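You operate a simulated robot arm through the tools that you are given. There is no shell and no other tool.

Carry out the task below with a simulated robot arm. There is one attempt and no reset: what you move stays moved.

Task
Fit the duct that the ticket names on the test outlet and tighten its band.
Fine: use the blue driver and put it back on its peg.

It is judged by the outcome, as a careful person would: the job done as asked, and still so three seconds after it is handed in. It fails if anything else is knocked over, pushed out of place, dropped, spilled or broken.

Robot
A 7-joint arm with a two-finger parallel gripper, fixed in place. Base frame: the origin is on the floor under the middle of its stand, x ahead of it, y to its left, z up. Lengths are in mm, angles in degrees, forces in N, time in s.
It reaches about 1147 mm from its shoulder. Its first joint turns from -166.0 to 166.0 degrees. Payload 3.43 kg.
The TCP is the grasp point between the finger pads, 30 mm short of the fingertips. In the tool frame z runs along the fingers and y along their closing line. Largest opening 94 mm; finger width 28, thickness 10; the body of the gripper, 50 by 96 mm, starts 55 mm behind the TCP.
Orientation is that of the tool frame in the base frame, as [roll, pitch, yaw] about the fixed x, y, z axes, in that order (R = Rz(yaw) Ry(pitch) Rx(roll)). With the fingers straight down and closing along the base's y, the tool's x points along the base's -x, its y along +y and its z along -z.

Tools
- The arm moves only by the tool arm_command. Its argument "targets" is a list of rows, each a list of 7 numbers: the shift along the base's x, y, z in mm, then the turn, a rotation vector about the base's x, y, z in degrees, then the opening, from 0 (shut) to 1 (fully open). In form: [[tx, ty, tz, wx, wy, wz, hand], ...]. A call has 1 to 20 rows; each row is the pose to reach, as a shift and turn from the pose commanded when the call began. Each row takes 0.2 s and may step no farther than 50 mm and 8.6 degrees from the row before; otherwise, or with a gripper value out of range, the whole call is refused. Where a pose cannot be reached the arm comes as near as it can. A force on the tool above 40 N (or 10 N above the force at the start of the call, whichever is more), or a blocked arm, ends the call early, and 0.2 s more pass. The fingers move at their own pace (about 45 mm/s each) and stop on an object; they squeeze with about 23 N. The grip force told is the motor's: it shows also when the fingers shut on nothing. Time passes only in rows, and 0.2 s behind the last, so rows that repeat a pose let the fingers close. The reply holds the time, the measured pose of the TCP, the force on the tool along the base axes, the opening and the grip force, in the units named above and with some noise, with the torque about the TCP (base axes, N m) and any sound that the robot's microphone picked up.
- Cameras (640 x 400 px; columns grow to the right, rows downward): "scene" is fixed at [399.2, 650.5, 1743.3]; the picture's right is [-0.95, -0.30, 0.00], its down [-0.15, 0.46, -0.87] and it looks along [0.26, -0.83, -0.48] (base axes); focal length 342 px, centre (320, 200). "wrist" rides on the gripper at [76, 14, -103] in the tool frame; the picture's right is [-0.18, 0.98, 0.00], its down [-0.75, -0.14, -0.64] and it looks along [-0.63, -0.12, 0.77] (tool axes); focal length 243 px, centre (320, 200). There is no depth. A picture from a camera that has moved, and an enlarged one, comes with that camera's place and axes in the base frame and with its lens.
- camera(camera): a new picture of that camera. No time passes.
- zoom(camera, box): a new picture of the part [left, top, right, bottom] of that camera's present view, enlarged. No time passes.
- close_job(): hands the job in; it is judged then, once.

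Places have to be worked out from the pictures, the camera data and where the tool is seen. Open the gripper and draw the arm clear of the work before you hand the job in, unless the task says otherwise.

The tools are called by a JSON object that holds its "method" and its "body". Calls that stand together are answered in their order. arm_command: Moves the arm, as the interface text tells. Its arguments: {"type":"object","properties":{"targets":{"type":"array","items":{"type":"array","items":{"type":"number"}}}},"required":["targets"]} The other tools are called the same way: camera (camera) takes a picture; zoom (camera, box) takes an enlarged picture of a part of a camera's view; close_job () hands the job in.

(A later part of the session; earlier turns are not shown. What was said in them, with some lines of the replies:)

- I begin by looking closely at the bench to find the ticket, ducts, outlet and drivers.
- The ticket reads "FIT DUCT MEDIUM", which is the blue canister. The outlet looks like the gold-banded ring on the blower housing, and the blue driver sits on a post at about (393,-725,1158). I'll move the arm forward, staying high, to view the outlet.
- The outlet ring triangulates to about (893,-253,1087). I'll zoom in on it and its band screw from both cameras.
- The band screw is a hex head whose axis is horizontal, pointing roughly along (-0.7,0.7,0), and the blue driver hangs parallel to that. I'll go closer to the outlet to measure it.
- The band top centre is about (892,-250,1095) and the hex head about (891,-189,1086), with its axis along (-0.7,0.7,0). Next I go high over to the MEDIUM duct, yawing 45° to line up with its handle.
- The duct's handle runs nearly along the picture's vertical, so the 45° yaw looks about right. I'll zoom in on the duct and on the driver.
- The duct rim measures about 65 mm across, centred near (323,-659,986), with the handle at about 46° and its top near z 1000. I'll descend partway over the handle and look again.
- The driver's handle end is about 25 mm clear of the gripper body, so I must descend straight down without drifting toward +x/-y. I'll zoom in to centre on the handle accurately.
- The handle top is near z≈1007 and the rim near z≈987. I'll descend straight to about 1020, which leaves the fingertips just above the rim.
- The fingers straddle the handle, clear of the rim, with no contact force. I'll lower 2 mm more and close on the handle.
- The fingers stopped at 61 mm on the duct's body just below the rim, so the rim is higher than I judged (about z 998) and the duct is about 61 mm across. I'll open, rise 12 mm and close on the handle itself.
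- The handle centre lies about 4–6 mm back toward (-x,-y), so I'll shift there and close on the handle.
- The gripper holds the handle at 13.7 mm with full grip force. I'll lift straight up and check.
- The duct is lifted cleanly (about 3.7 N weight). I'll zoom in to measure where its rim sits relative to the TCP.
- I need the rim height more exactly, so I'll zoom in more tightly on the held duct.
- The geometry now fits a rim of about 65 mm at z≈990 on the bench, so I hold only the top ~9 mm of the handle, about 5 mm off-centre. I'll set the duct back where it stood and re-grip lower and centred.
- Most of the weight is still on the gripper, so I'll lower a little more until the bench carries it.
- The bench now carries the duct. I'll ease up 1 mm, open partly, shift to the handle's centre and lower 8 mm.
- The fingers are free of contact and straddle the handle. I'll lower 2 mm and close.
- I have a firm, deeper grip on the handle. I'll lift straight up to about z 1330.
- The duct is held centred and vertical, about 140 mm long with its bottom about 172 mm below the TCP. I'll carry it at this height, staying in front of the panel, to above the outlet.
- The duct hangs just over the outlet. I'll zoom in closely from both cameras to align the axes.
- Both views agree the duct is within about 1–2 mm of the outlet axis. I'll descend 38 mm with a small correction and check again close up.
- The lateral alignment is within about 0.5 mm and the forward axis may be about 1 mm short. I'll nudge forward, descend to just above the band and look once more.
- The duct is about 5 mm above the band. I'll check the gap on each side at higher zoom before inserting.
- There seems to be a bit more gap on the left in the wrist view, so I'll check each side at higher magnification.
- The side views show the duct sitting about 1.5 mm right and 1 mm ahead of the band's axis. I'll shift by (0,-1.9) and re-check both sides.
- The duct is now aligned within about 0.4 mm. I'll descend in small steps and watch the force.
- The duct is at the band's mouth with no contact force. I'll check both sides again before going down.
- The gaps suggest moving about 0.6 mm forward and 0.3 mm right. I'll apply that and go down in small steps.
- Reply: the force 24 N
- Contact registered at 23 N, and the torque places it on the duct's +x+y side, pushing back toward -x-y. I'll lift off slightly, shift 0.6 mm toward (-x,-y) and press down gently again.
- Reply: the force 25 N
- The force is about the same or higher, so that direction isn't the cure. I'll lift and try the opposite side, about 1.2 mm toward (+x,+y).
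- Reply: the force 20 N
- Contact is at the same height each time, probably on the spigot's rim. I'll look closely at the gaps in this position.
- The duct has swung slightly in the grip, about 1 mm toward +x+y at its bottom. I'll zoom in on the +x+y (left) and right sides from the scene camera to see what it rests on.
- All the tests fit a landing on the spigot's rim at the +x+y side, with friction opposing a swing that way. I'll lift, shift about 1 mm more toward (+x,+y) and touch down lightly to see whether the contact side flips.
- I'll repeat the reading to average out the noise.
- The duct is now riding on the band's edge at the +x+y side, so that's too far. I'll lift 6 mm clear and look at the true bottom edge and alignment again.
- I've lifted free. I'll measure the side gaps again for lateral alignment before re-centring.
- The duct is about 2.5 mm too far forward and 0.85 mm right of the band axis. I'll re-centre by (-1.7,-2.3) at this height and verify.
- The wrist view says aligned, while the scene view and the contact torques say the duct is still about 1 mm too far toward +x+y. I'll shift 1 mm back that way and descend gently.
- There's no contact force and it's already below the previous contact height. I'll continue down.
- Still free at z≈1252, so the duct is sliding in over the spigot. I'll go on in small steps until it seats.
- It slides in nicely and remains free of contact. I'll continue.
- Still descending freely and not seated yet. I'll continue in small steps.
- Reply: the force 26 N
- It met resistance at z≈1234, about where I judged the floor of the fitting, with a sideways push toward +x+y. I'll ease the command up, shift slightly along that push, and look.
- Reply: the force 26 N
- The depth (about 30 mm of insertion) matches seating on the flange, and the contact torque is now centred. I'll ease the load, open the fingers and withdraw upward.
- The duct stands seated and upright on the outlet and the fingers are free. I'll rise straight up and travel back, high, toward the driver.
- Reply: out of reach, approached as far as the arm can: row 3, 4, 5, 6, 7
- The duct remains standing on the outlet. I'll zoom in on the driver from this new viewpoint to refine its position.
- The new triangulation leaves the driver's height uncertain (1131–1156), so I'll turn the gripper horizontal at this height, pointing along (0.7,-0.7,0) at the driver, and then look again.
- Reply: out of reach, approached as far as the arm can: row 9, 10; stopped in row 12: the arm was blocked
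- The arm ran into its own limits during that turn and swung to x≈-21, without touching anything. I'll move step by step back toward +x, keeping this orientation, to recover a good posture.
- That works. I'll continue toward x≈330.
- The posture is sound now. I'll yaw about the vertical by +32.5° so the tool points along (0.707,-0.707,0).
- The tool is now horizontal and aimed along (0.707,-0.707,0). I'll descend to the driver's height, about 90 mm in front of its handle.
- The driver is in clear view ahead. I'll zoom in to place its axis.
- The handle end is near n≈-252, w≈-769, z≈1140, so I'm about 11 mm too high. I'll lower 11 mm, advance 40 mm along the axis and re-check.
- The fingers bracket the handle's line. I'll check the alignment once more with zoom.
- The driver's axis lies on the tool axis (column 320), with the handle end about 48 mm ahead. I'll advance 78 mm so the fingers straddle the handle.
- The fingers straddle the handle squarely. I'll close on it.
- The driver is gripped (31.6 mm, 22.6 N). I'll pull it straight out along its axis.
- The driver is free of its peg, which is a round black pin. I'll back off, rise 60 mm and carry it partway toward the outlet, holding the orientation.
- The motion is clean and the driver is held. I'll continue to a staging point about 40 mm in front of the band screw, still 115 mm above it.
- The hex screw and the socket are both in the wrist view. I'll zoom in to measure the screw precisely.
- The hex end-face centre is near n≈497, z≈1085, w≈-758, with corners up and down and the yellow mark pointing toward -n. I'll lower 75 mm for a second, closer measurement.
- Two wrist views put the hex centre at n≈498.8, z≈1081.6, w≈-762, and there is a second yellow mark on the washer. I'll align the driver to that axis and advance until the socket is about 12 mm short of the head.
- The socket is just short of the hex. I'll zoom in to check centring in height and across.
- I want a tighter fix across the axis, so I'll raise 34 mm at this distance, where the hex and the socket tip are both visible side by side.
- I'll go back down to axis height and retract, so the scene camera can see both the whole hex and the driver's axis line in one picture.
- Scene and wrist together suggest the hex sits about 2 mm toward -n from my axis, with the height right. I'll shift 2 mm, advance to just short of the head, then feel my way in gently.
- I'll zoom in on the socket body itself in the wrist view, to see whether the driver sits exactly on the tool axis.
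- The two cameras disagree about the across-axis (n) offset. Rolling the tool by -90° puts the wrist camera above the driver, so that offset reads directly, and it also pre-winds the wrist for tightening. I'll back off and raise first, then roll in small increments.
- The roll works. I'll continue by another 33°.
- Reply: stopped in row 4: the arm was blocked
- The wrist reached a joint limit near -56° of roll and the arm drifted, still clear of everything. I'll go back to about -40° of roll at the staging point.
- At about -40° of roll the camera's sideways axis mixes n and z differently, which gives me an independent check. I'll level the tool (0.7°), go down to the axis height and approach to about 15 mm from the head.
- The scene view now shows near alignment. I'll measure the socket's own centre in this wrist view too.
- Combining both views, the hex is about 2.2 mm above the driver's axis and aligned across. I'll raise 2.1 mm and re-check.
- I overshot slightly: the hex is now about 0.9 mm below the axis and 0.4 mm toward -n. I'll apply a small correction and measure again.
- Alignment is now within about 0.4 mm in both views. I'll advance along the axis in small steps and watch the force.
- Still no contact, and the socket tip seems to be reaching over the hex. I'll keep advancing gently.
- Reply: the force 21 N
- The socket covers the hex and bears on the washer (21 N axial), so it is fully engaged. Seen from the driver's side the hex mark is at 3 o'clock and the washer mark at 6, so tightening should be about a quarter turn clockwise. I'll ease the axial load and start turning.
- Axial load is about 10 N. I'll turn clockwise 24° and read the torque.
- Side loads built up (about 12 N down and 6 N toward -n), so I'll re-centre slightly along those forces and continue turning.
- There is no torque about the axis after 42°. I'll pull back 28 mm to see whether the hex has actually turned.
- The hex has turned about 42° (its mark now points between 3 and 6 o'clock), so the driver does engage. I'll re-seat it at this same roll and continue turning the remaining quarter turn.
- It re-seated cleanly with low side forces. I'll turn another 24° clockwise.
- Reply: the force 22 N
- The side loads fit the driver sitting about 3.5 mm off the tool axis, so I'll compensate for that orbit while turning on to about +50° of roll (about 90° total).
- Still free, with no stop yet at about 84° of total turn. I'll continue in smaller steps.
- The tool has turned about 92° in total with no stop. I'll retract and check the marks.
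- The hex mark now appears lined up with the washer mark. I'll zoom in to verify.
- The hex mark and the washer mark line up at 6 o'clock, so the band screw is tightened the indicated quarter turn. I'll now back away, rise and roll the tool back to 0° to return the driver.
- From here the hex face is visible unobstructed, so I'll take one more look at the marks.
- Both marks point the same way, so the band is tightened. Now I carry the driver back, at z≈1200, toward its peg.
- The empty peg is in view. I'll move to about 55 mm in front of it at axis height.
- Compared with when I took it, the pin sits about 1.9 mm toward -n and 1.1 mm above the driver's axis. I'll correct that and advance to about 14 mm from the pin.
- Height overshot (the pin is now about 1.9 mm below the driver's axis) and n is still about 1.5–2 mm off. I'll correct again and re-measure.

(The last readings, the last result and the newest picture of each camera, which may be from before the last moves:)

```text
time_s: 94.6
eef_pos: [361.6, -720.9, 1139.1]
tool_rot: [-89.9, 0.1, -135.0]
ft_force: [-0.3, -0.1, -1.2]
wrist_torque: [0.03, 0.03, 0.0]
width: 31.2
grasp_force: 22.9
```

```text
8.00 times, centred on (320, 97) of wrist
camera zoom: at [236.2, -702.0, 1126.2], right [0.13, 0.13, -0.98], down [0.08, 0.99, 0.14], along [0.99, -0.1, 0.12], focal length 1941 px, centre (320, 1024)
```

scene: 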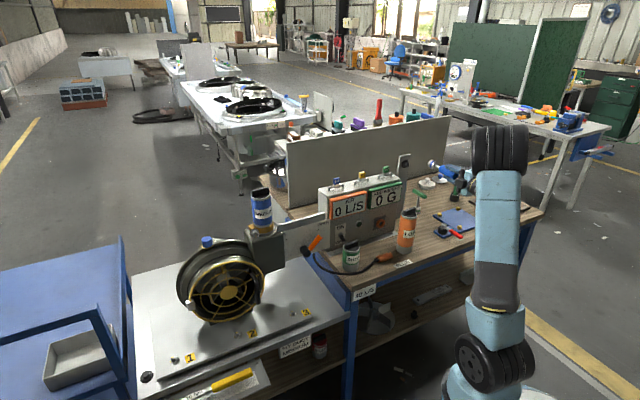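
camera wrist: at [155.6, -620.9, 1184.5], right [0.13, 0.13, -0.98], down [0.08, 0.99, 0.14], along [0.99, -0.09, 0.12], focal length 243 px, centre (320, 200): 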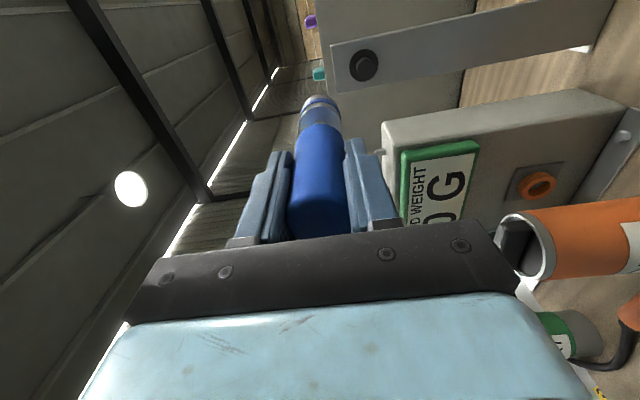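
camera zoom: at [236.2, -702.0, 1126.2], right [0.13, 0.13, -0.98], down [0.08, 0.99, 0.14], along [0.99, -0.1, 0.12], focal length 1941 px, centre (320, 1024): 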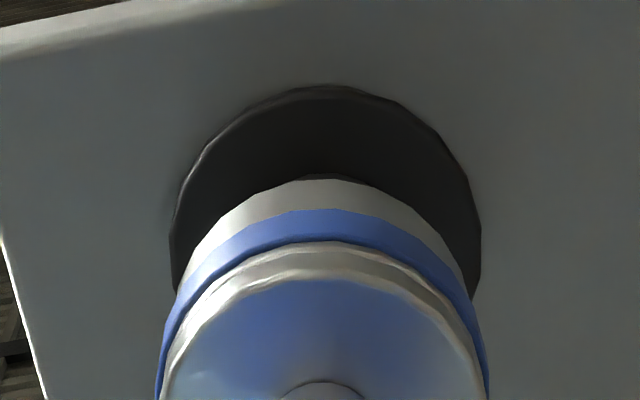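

Comparing this wrist view with the one taken just after pulling the driver off (same distance), the disc's row shows my n corrections went the wrong way by about 3.7 mm. I'll move back +3.7 mm along n and compare again.

{"method": "arm_command", "body": {"targets": [[1.3, 1.3, 0, 0, 0, 0, 0], [2.6, 2.6, 0, 0, 0, 0, 0], [2.6, 2.6, 0, 0, 0, 0, 0]]}}

{"method": "zoom", "body": {"camera": "wrist", "box": [240, 60, 400, 160]}}

{"method": "zoom", "body": {"camera": "scene", "box": [390, 150, 470, 200]}}

{"method": "zoom", "body": {"camera": "scene", "box": [394, 150, 434, 175]}}

```text
time_s: 95.4
eef_pos: [363.7, -718.0, 1140.1]
tool_rot: [-90.1, 0.0, -135.0]
ft_force: [-0.5, -0.7, -0.5]
wrist_torque: [-0.03, 0.05, -0.01]
width: 31.3
grasp_force: 22.7
```

```text
4.00 times, centred on (320, 110) of wrist
camera zoom: at [238.5, -699.2, 1126.3], right [0.13, 0.13, -0.98], down [0.08, 0.99, 0.14], along [0.99, -0.1, 0.12], focal length 970 px, centre (320, 560)
```

zoom: 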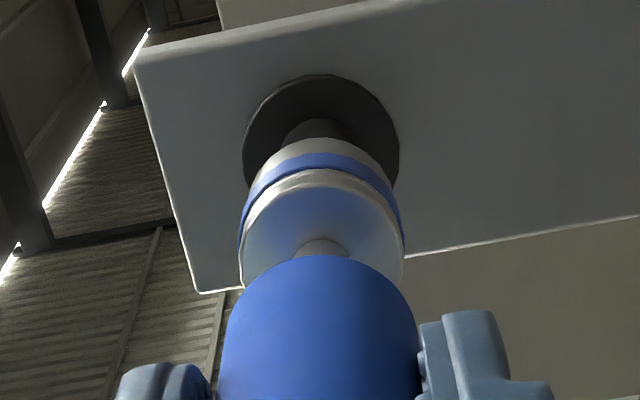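

```text
8.00 times, centred on (430, 175) of scene
camera zoom: at [399.2, 650.5, 1743.3], right [-0.95, -0.3, 0.0], down [-0.15, 0.46, -0.87], along [0.26, -0.83, -0.48], focal length 2732 px, centre (-560, 400)
```

zoom: 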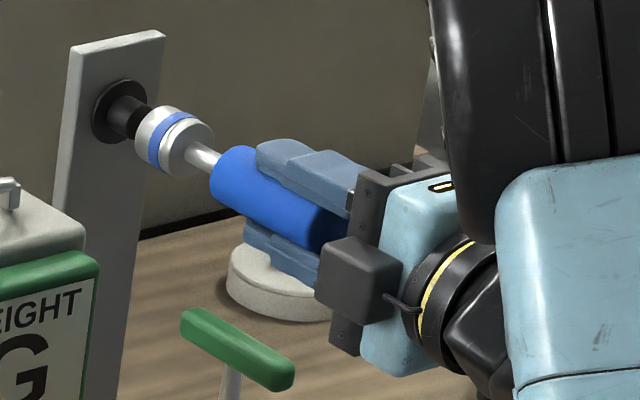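

```text
16.00 times, centred on (414, 162) of scene
camera zoom: at [399.2, 650.5, 1743.3], right [-0.95, -0.3, 0.0], down [-0.15, 0.46, -0.87], along [0.26, -0.83, -0.48], focal length 5464 px, centre (-1184, 800)
```

zoom: 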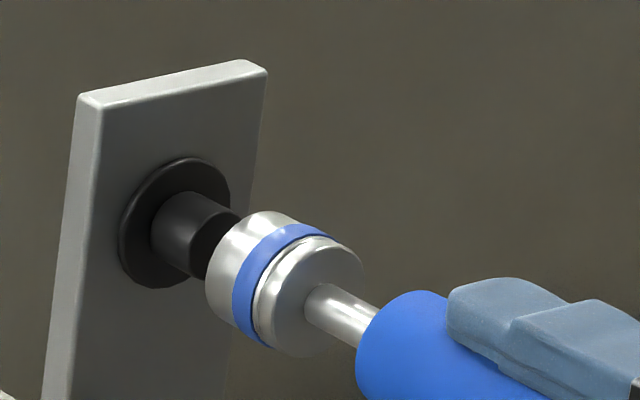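

The wrist view now matches the reference almost exactly, while the scene hints at a slight +n excess. I'll split the difference with 0.7 mm toward -n and advance gently until the first touch.

{"method": "arm_command", "body": {"targets": [[-0.5, -0.5, 0, 0, 0, 0, 0], [3.5, -4.5, 0, 0, 0, 0, 0], [6.5, -7.5, 0, 0, 0, 0, 0], [8, -9, 0, 0, 0, 0, 0]]}}

{"method": "zoom", "body": {"camera": "scene", "box": [394, 150, 434, 175]}}

{"method": "zoom", "body": {"camera": "wrist", "box": [280, 72, 360, 122]}}

```text
time_s: 96.4
eef_pos: [372.4, -725.9, 1140.9]
tool_rot: [-90.0, 0.1, -135.0]
ft_force: [0.7, 1.1, -1.6]
wrist_torque: [0.05, 0.03, 0.0]
width: 31.2
grasp_force: 22.6
```

```text
16.00 times, centred on (414, 162) of scene
camera zoom: at [399.2, 650.5, 1743.3], right [-0.95, -0.3, 0.0], down [-0.15, 0.46, -0.87], along [0.26, -0.83, -0.48], focal length 5464 px, centre (-1184, 800)
```

zoom: 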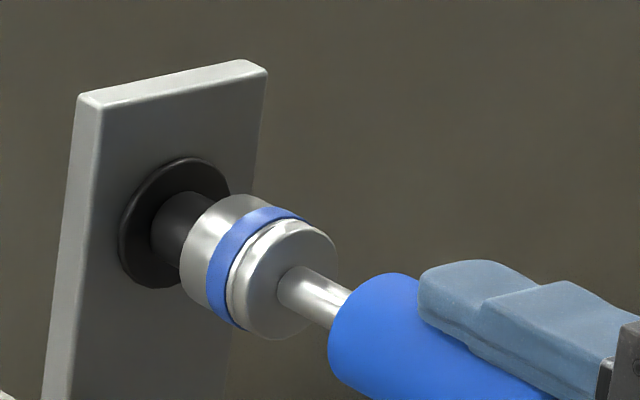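

```text
8.00 times, centred on (320, 97) of wrist
camera zoom: at [246.3, -707.9, 1126.8], right [0.13, 0.13, -0.98], down [0.08, 0.99, 0.14], along [0.99, -0.1, 0.12], focal length 1941 px, centre (320, 1024)
```

zoom: 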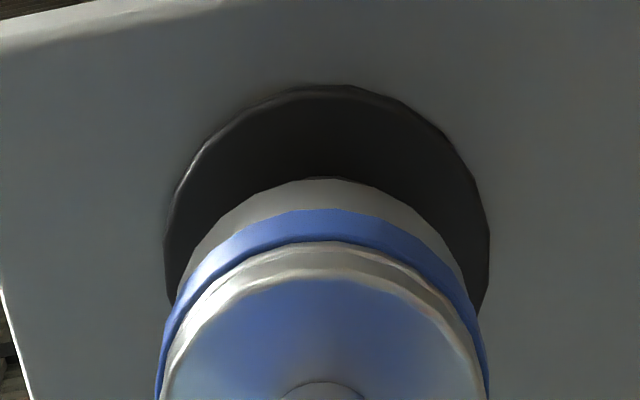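

No contact yet. I'll advance in 1.4 mm steps.

{"method": "arm_command", "body": {"targets": [[1, -1, -0.2, 0, 0, 0, 0], [2, -2, -0.2, 0, 0, 0, 0], [3, -3, -0.2, 0, 0, 0, 0]]}}

```text
time_s: 97.2
eef_pos: [373.6, -730.3, 1141.4]
tool_rot: [-90.0, 0.1, -135.1]
ft_force: [0.3, -1.2, -1.2]
wrist_torque: [0.04, 0.02, 0.0]
width: 31.4
grasp_force: 22.6
```

{"method": "arm_command", "body": {"targets": [[1, -1, 0, 0, 0, 0, 0], [2, -2, 0, 0, 0, 0, 0], [3, -3, 0, 0, 0, 0, 0], [4, -4, 0, 0, 0, 0, 0]]}}

{"method": "zoom", "body": {"camera": "scene", "box": [394, 150, 434, 175]}}

```text
time_s: 98.2
eef_pos: [379.5, -733.8, 1140.7]
tool_rot: [-89.9, 0.0, -135.0]
ft_force: [-0.3, -0.4, -1.5]
wrist_torque: [-0.01, 0.03, -0.03]
width: 31.2
grasp_force: 22.9
```

```text
16.00 times, centred on (414, 162) of scene
camera zoom: at [399.2, 650.5, 1743.3], right [-0.95, -0.3, 0.0], down [-0.15, 0.46, -0.87], along [0.26, -0.83, -0.48], focal length 5464 px, centre (-1184, 800)
```

zoom: 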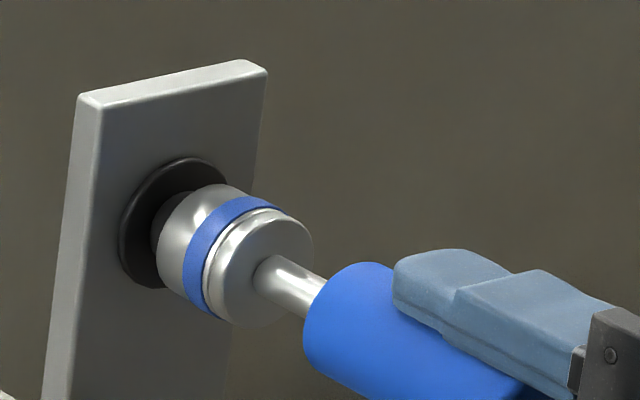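

The socket is sliding over the pin with no side force. I'll continue until it meets the collar.

{"method": "arm_command", "body": {"targets": [[1, -1, 0, 0, 0, 0, 0], [2, -2, 0, 0, 0, 0, 0], [3, -3, 0, 0, 0, 0, 0]]}}

```text
time_s: 99.0
eef_pos: [380.8, -737.6, 1139.0]
tool_rot: [-90.0, 0.0, -135.0]
ft_force: [0.4, 0.1, -1.2]
wrist_torque: [0.01, 0.05, 0.01]
width: 31.2
grasp_force: 23.1
```

{"method": "arm_command", "body": {"targets": [[1, -1, 0, 0, 0, 0, 0], [2, -2, 0, 0, 0, 0, 0], [3, -3, 0, 0, 0, 0, 0]]}}

{"method": "zoom", "body": {"camera": "scene", "box": [394, 150, 434, 175]}}

{"method": "zoom", "body": {"camera": "wrist", "box": [280, 72, 360, 122]}}

```text
time_s: 99.8
eef_pos: [383.6, -740.6, 1139.1]
tool_rot: [-89.9, 0.0, -135.0]
ft_force: [0.5, -3.0, 3.4]
wrist_torque: [0.05, 0.03, 0.04]
width: 31.0
grasp_force: 22.4
```

```text
16.00 times, centred on (414, 162) of scene
camera zoom: at [399.2, 650.5, 1743.3], right [-0.95, -0.3, 0.0], down [-0.15, 0.46, -0.87], along [0.26, -0.83, -0.48], focal length 5464 px, centre (-1184, 800)
```

zoom: 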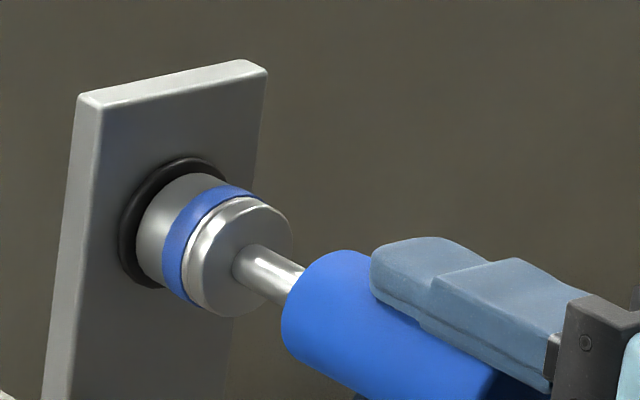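

```text
8.00 times, centred on (320, 97) of wrist
camera zoom: at [259.4, -721.3, 1126.0], right [0.13, 0.13, -0.98], down [0.08, 0.99, 0.14], along [0.99, -0.1, 0.12], focal length 1941 px, centre (320, 1024)
```

zoom: 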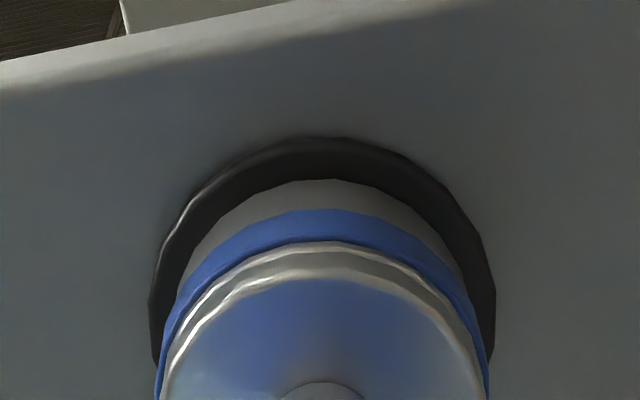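

It's nearly home: the socket sits against the collar much as at the start, with only small forces. I'll push a little further until axial contact is felt.

{"method": "arm_command", "body": {"targets": [[0.7, -0.7, 0.3, 0, 0, 0, 0], [1.4, -1.4, 0.3, 0, 0, 0, 0]]}}

```text
time_s: 100.4
eef_pos: [386.2, -740.7, 1139.8]
tool_rot: [-90.0, 0.0, -135.1]
ft_force: [-3.5, 5.9, -2.5]
wrist_torque: [0.13, 0.16, 0.24]
width: 30.9
grasp_force: 23.4
```

Axial contact is about 6.6 N, so the driver is home on its peg. I'll ease off slightly and open the fingers.

{"method": "arm_command", "body": {"targets": [[-0.5, 0.4, 0, 0, 0, 0, 0], [-0.5, 0.4, 0, 0, 0, 0, 0.5], [-0.5, 0.4, 0, 0, 0, 0, 1], [-0.5, 0.4, 0, 0, 0, 0, 1], [-0.5, 0.4, 0, 0, 0, 0, 1], [-0.5, 0.4, 0, 0, 0, 0, 1]]}}

{"method": "zoom", "body": {"camera": "scene", "box": [390, 150, 470, 200]}}

{"method": "camera", "body": {"camera": "wrist"}}

```text
time_s: 101.8
eef_pos: [384.4, -741.5, 1139.8]
tool_rot: [-90.1, 0.0, -135.0]
ft_force: [-0.2, -0.3, 0.6]
wrist_torque: [-0.03, 0.01, 0.04]
width: 94.2
grasp_force: 0.0
```

```text
8.00 times, centred on (430, 175) of scene
camera zoom: at [399.2, 650.5, 1743.3], right [-0.95, -0.3, 0.0], down [-0.15, 0.46, -0.87], along [0.26, -0.83, -0.48], focal length 2732 px, centre (-560, 400)
```

zoom: 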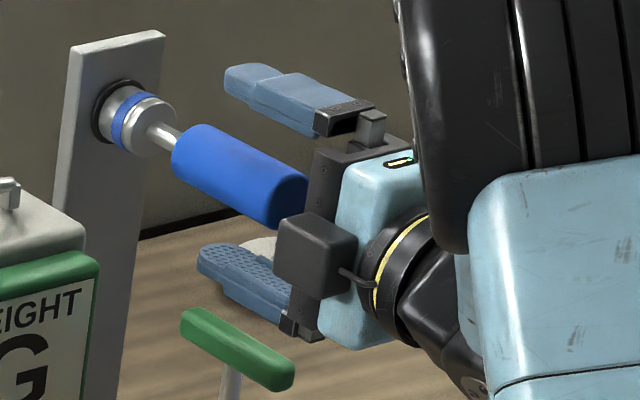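

```text
taken
camera wrist: at [259.8, -722.3, 1126.2], right [0.13, 0.13, -0.98], down [0.08, 0.99, 0.14], along [0.99, -0.1, 0.12], focal length 243 px, centre (320, 200)
```

wrist: 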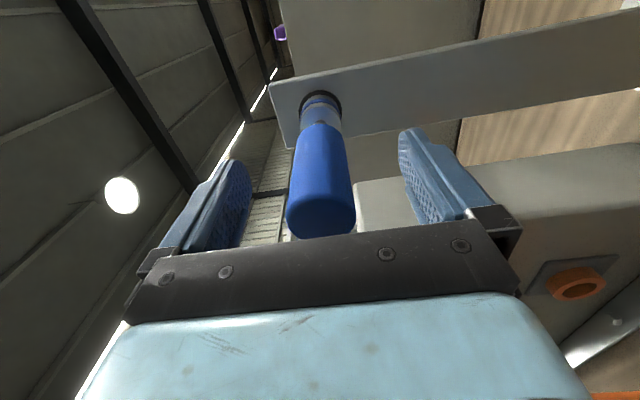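

The driver hangs on its peg just as it did at the start, and the fingers are open and free. I'll retract straight back along the axis, then rise clear.

{"method": "arm_command", "body": {"targets": [[-20, 20, 0, 0, 0, 0, 1], [-45, 45, 0, 0, 0, 0, 1], [-70, 70, 0, 0, 0, 0, 1], [-90, 90, 0, 0, 0, 0, 1], [-90, 90, 40, 0, 0, 0, 1], [-88, 90, 80, 0, 0, 0, 1], [-84, 92, 125, 0, 0, 0, 1], [-80, 95, 170, 0, 0, 0, 1], [-75, 100, 215, 0, 0, 0, 1]]}}

{"method": "camera", "body": {"camera": "scene"}}

{"method": "zoom", "body": {"camera": "scene", "box": [390, 148, 438, 178]}}

{"method": "zoom", "body": {"camera": "scene", "box": [236, 180, 300, 240]}}

```text
time_s: 103.8
eef_pos: [311.7, -640.9, 1357.5]
tool_rot: [-90.0, 0.1, -135.1]
ft_force: [0.0, 0.5, -0.2]
wrist_torque: [0.0, 0.0, 0.05]
width: 94.0
grasp_force: 0.1
```

```text
taken
```

scene: 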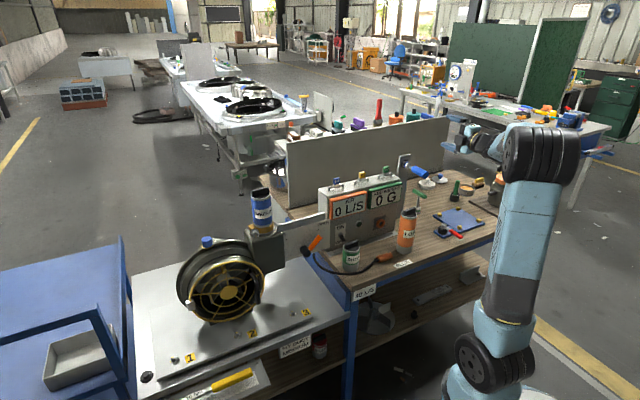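

```text
13.33 times, centred on (414, 163) of scene
camera zoom: at [399.2, 650.5, 1743.3], right [-0.95, -0.3, 0.0], down [-0.15, 0.46, -0.87], along [0.26, -0.83, -0.48], focal length 4554 px, centre (-933, 693)
```

zoom: 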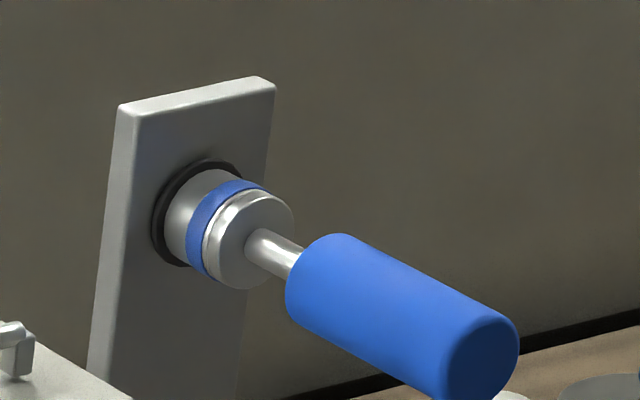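

```text
6.67 times, centred on (268, 210) of scene
camera zoom: at [399.2, 650.5, 1743.3], right [-0.95, -0.3, 0.0], down [-0.15, 0.46, -0.87], along [0.26, -0.83, -0.48], focal length 2277 px, centre (667, 133)
```

zoom: 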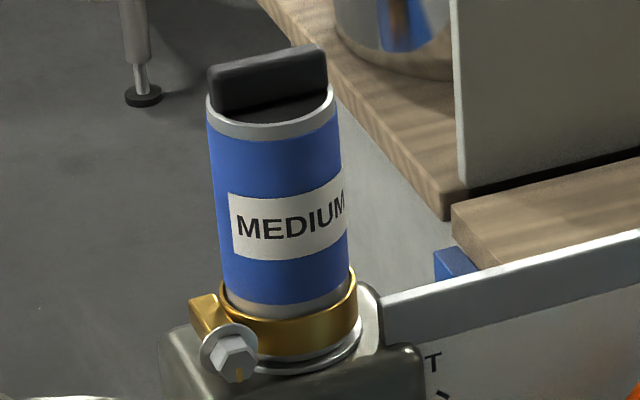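

The finished state checks out:
- The MEDIUM duct is seated upright in the outlet.
- The band screw's mark is lined up with the washer mark.
- The blue driver hangs on its peg exactly as it did at first.
- Nothing else has moved, and the gripper is open and clear.

I'm handing the job in.

{"method": "close_job", "body": {}}

```text
The job is handed in.
```

The MEDIUM duct named on the ticket is fitted on the test outlet, its band is tightened, and the job is handed in.

- **Duct:** It went about 30 mm into the band, stopped on what I took to be the flange, and stands upright. It caught on the band's edge a few times before it was centred. Nothing was dropped or pushed out of place.
- **Band:** I turned the band screw a quarter turn clockwise with the blue driver, until the mark on the screw head lined up with the mark on the washer. I felt no resistance or stop while turning, so the aligned marks are my only evidence that it is tight.
- **Driver:** The blue driver is back on its peg and looks the same as at the start. The gripper is open and the arm is clear of the work.

Twice while moving, the arm reached its joint limits and swung off its path, but it touched nothing. In the final pictures everything else on the bench looks where it was.
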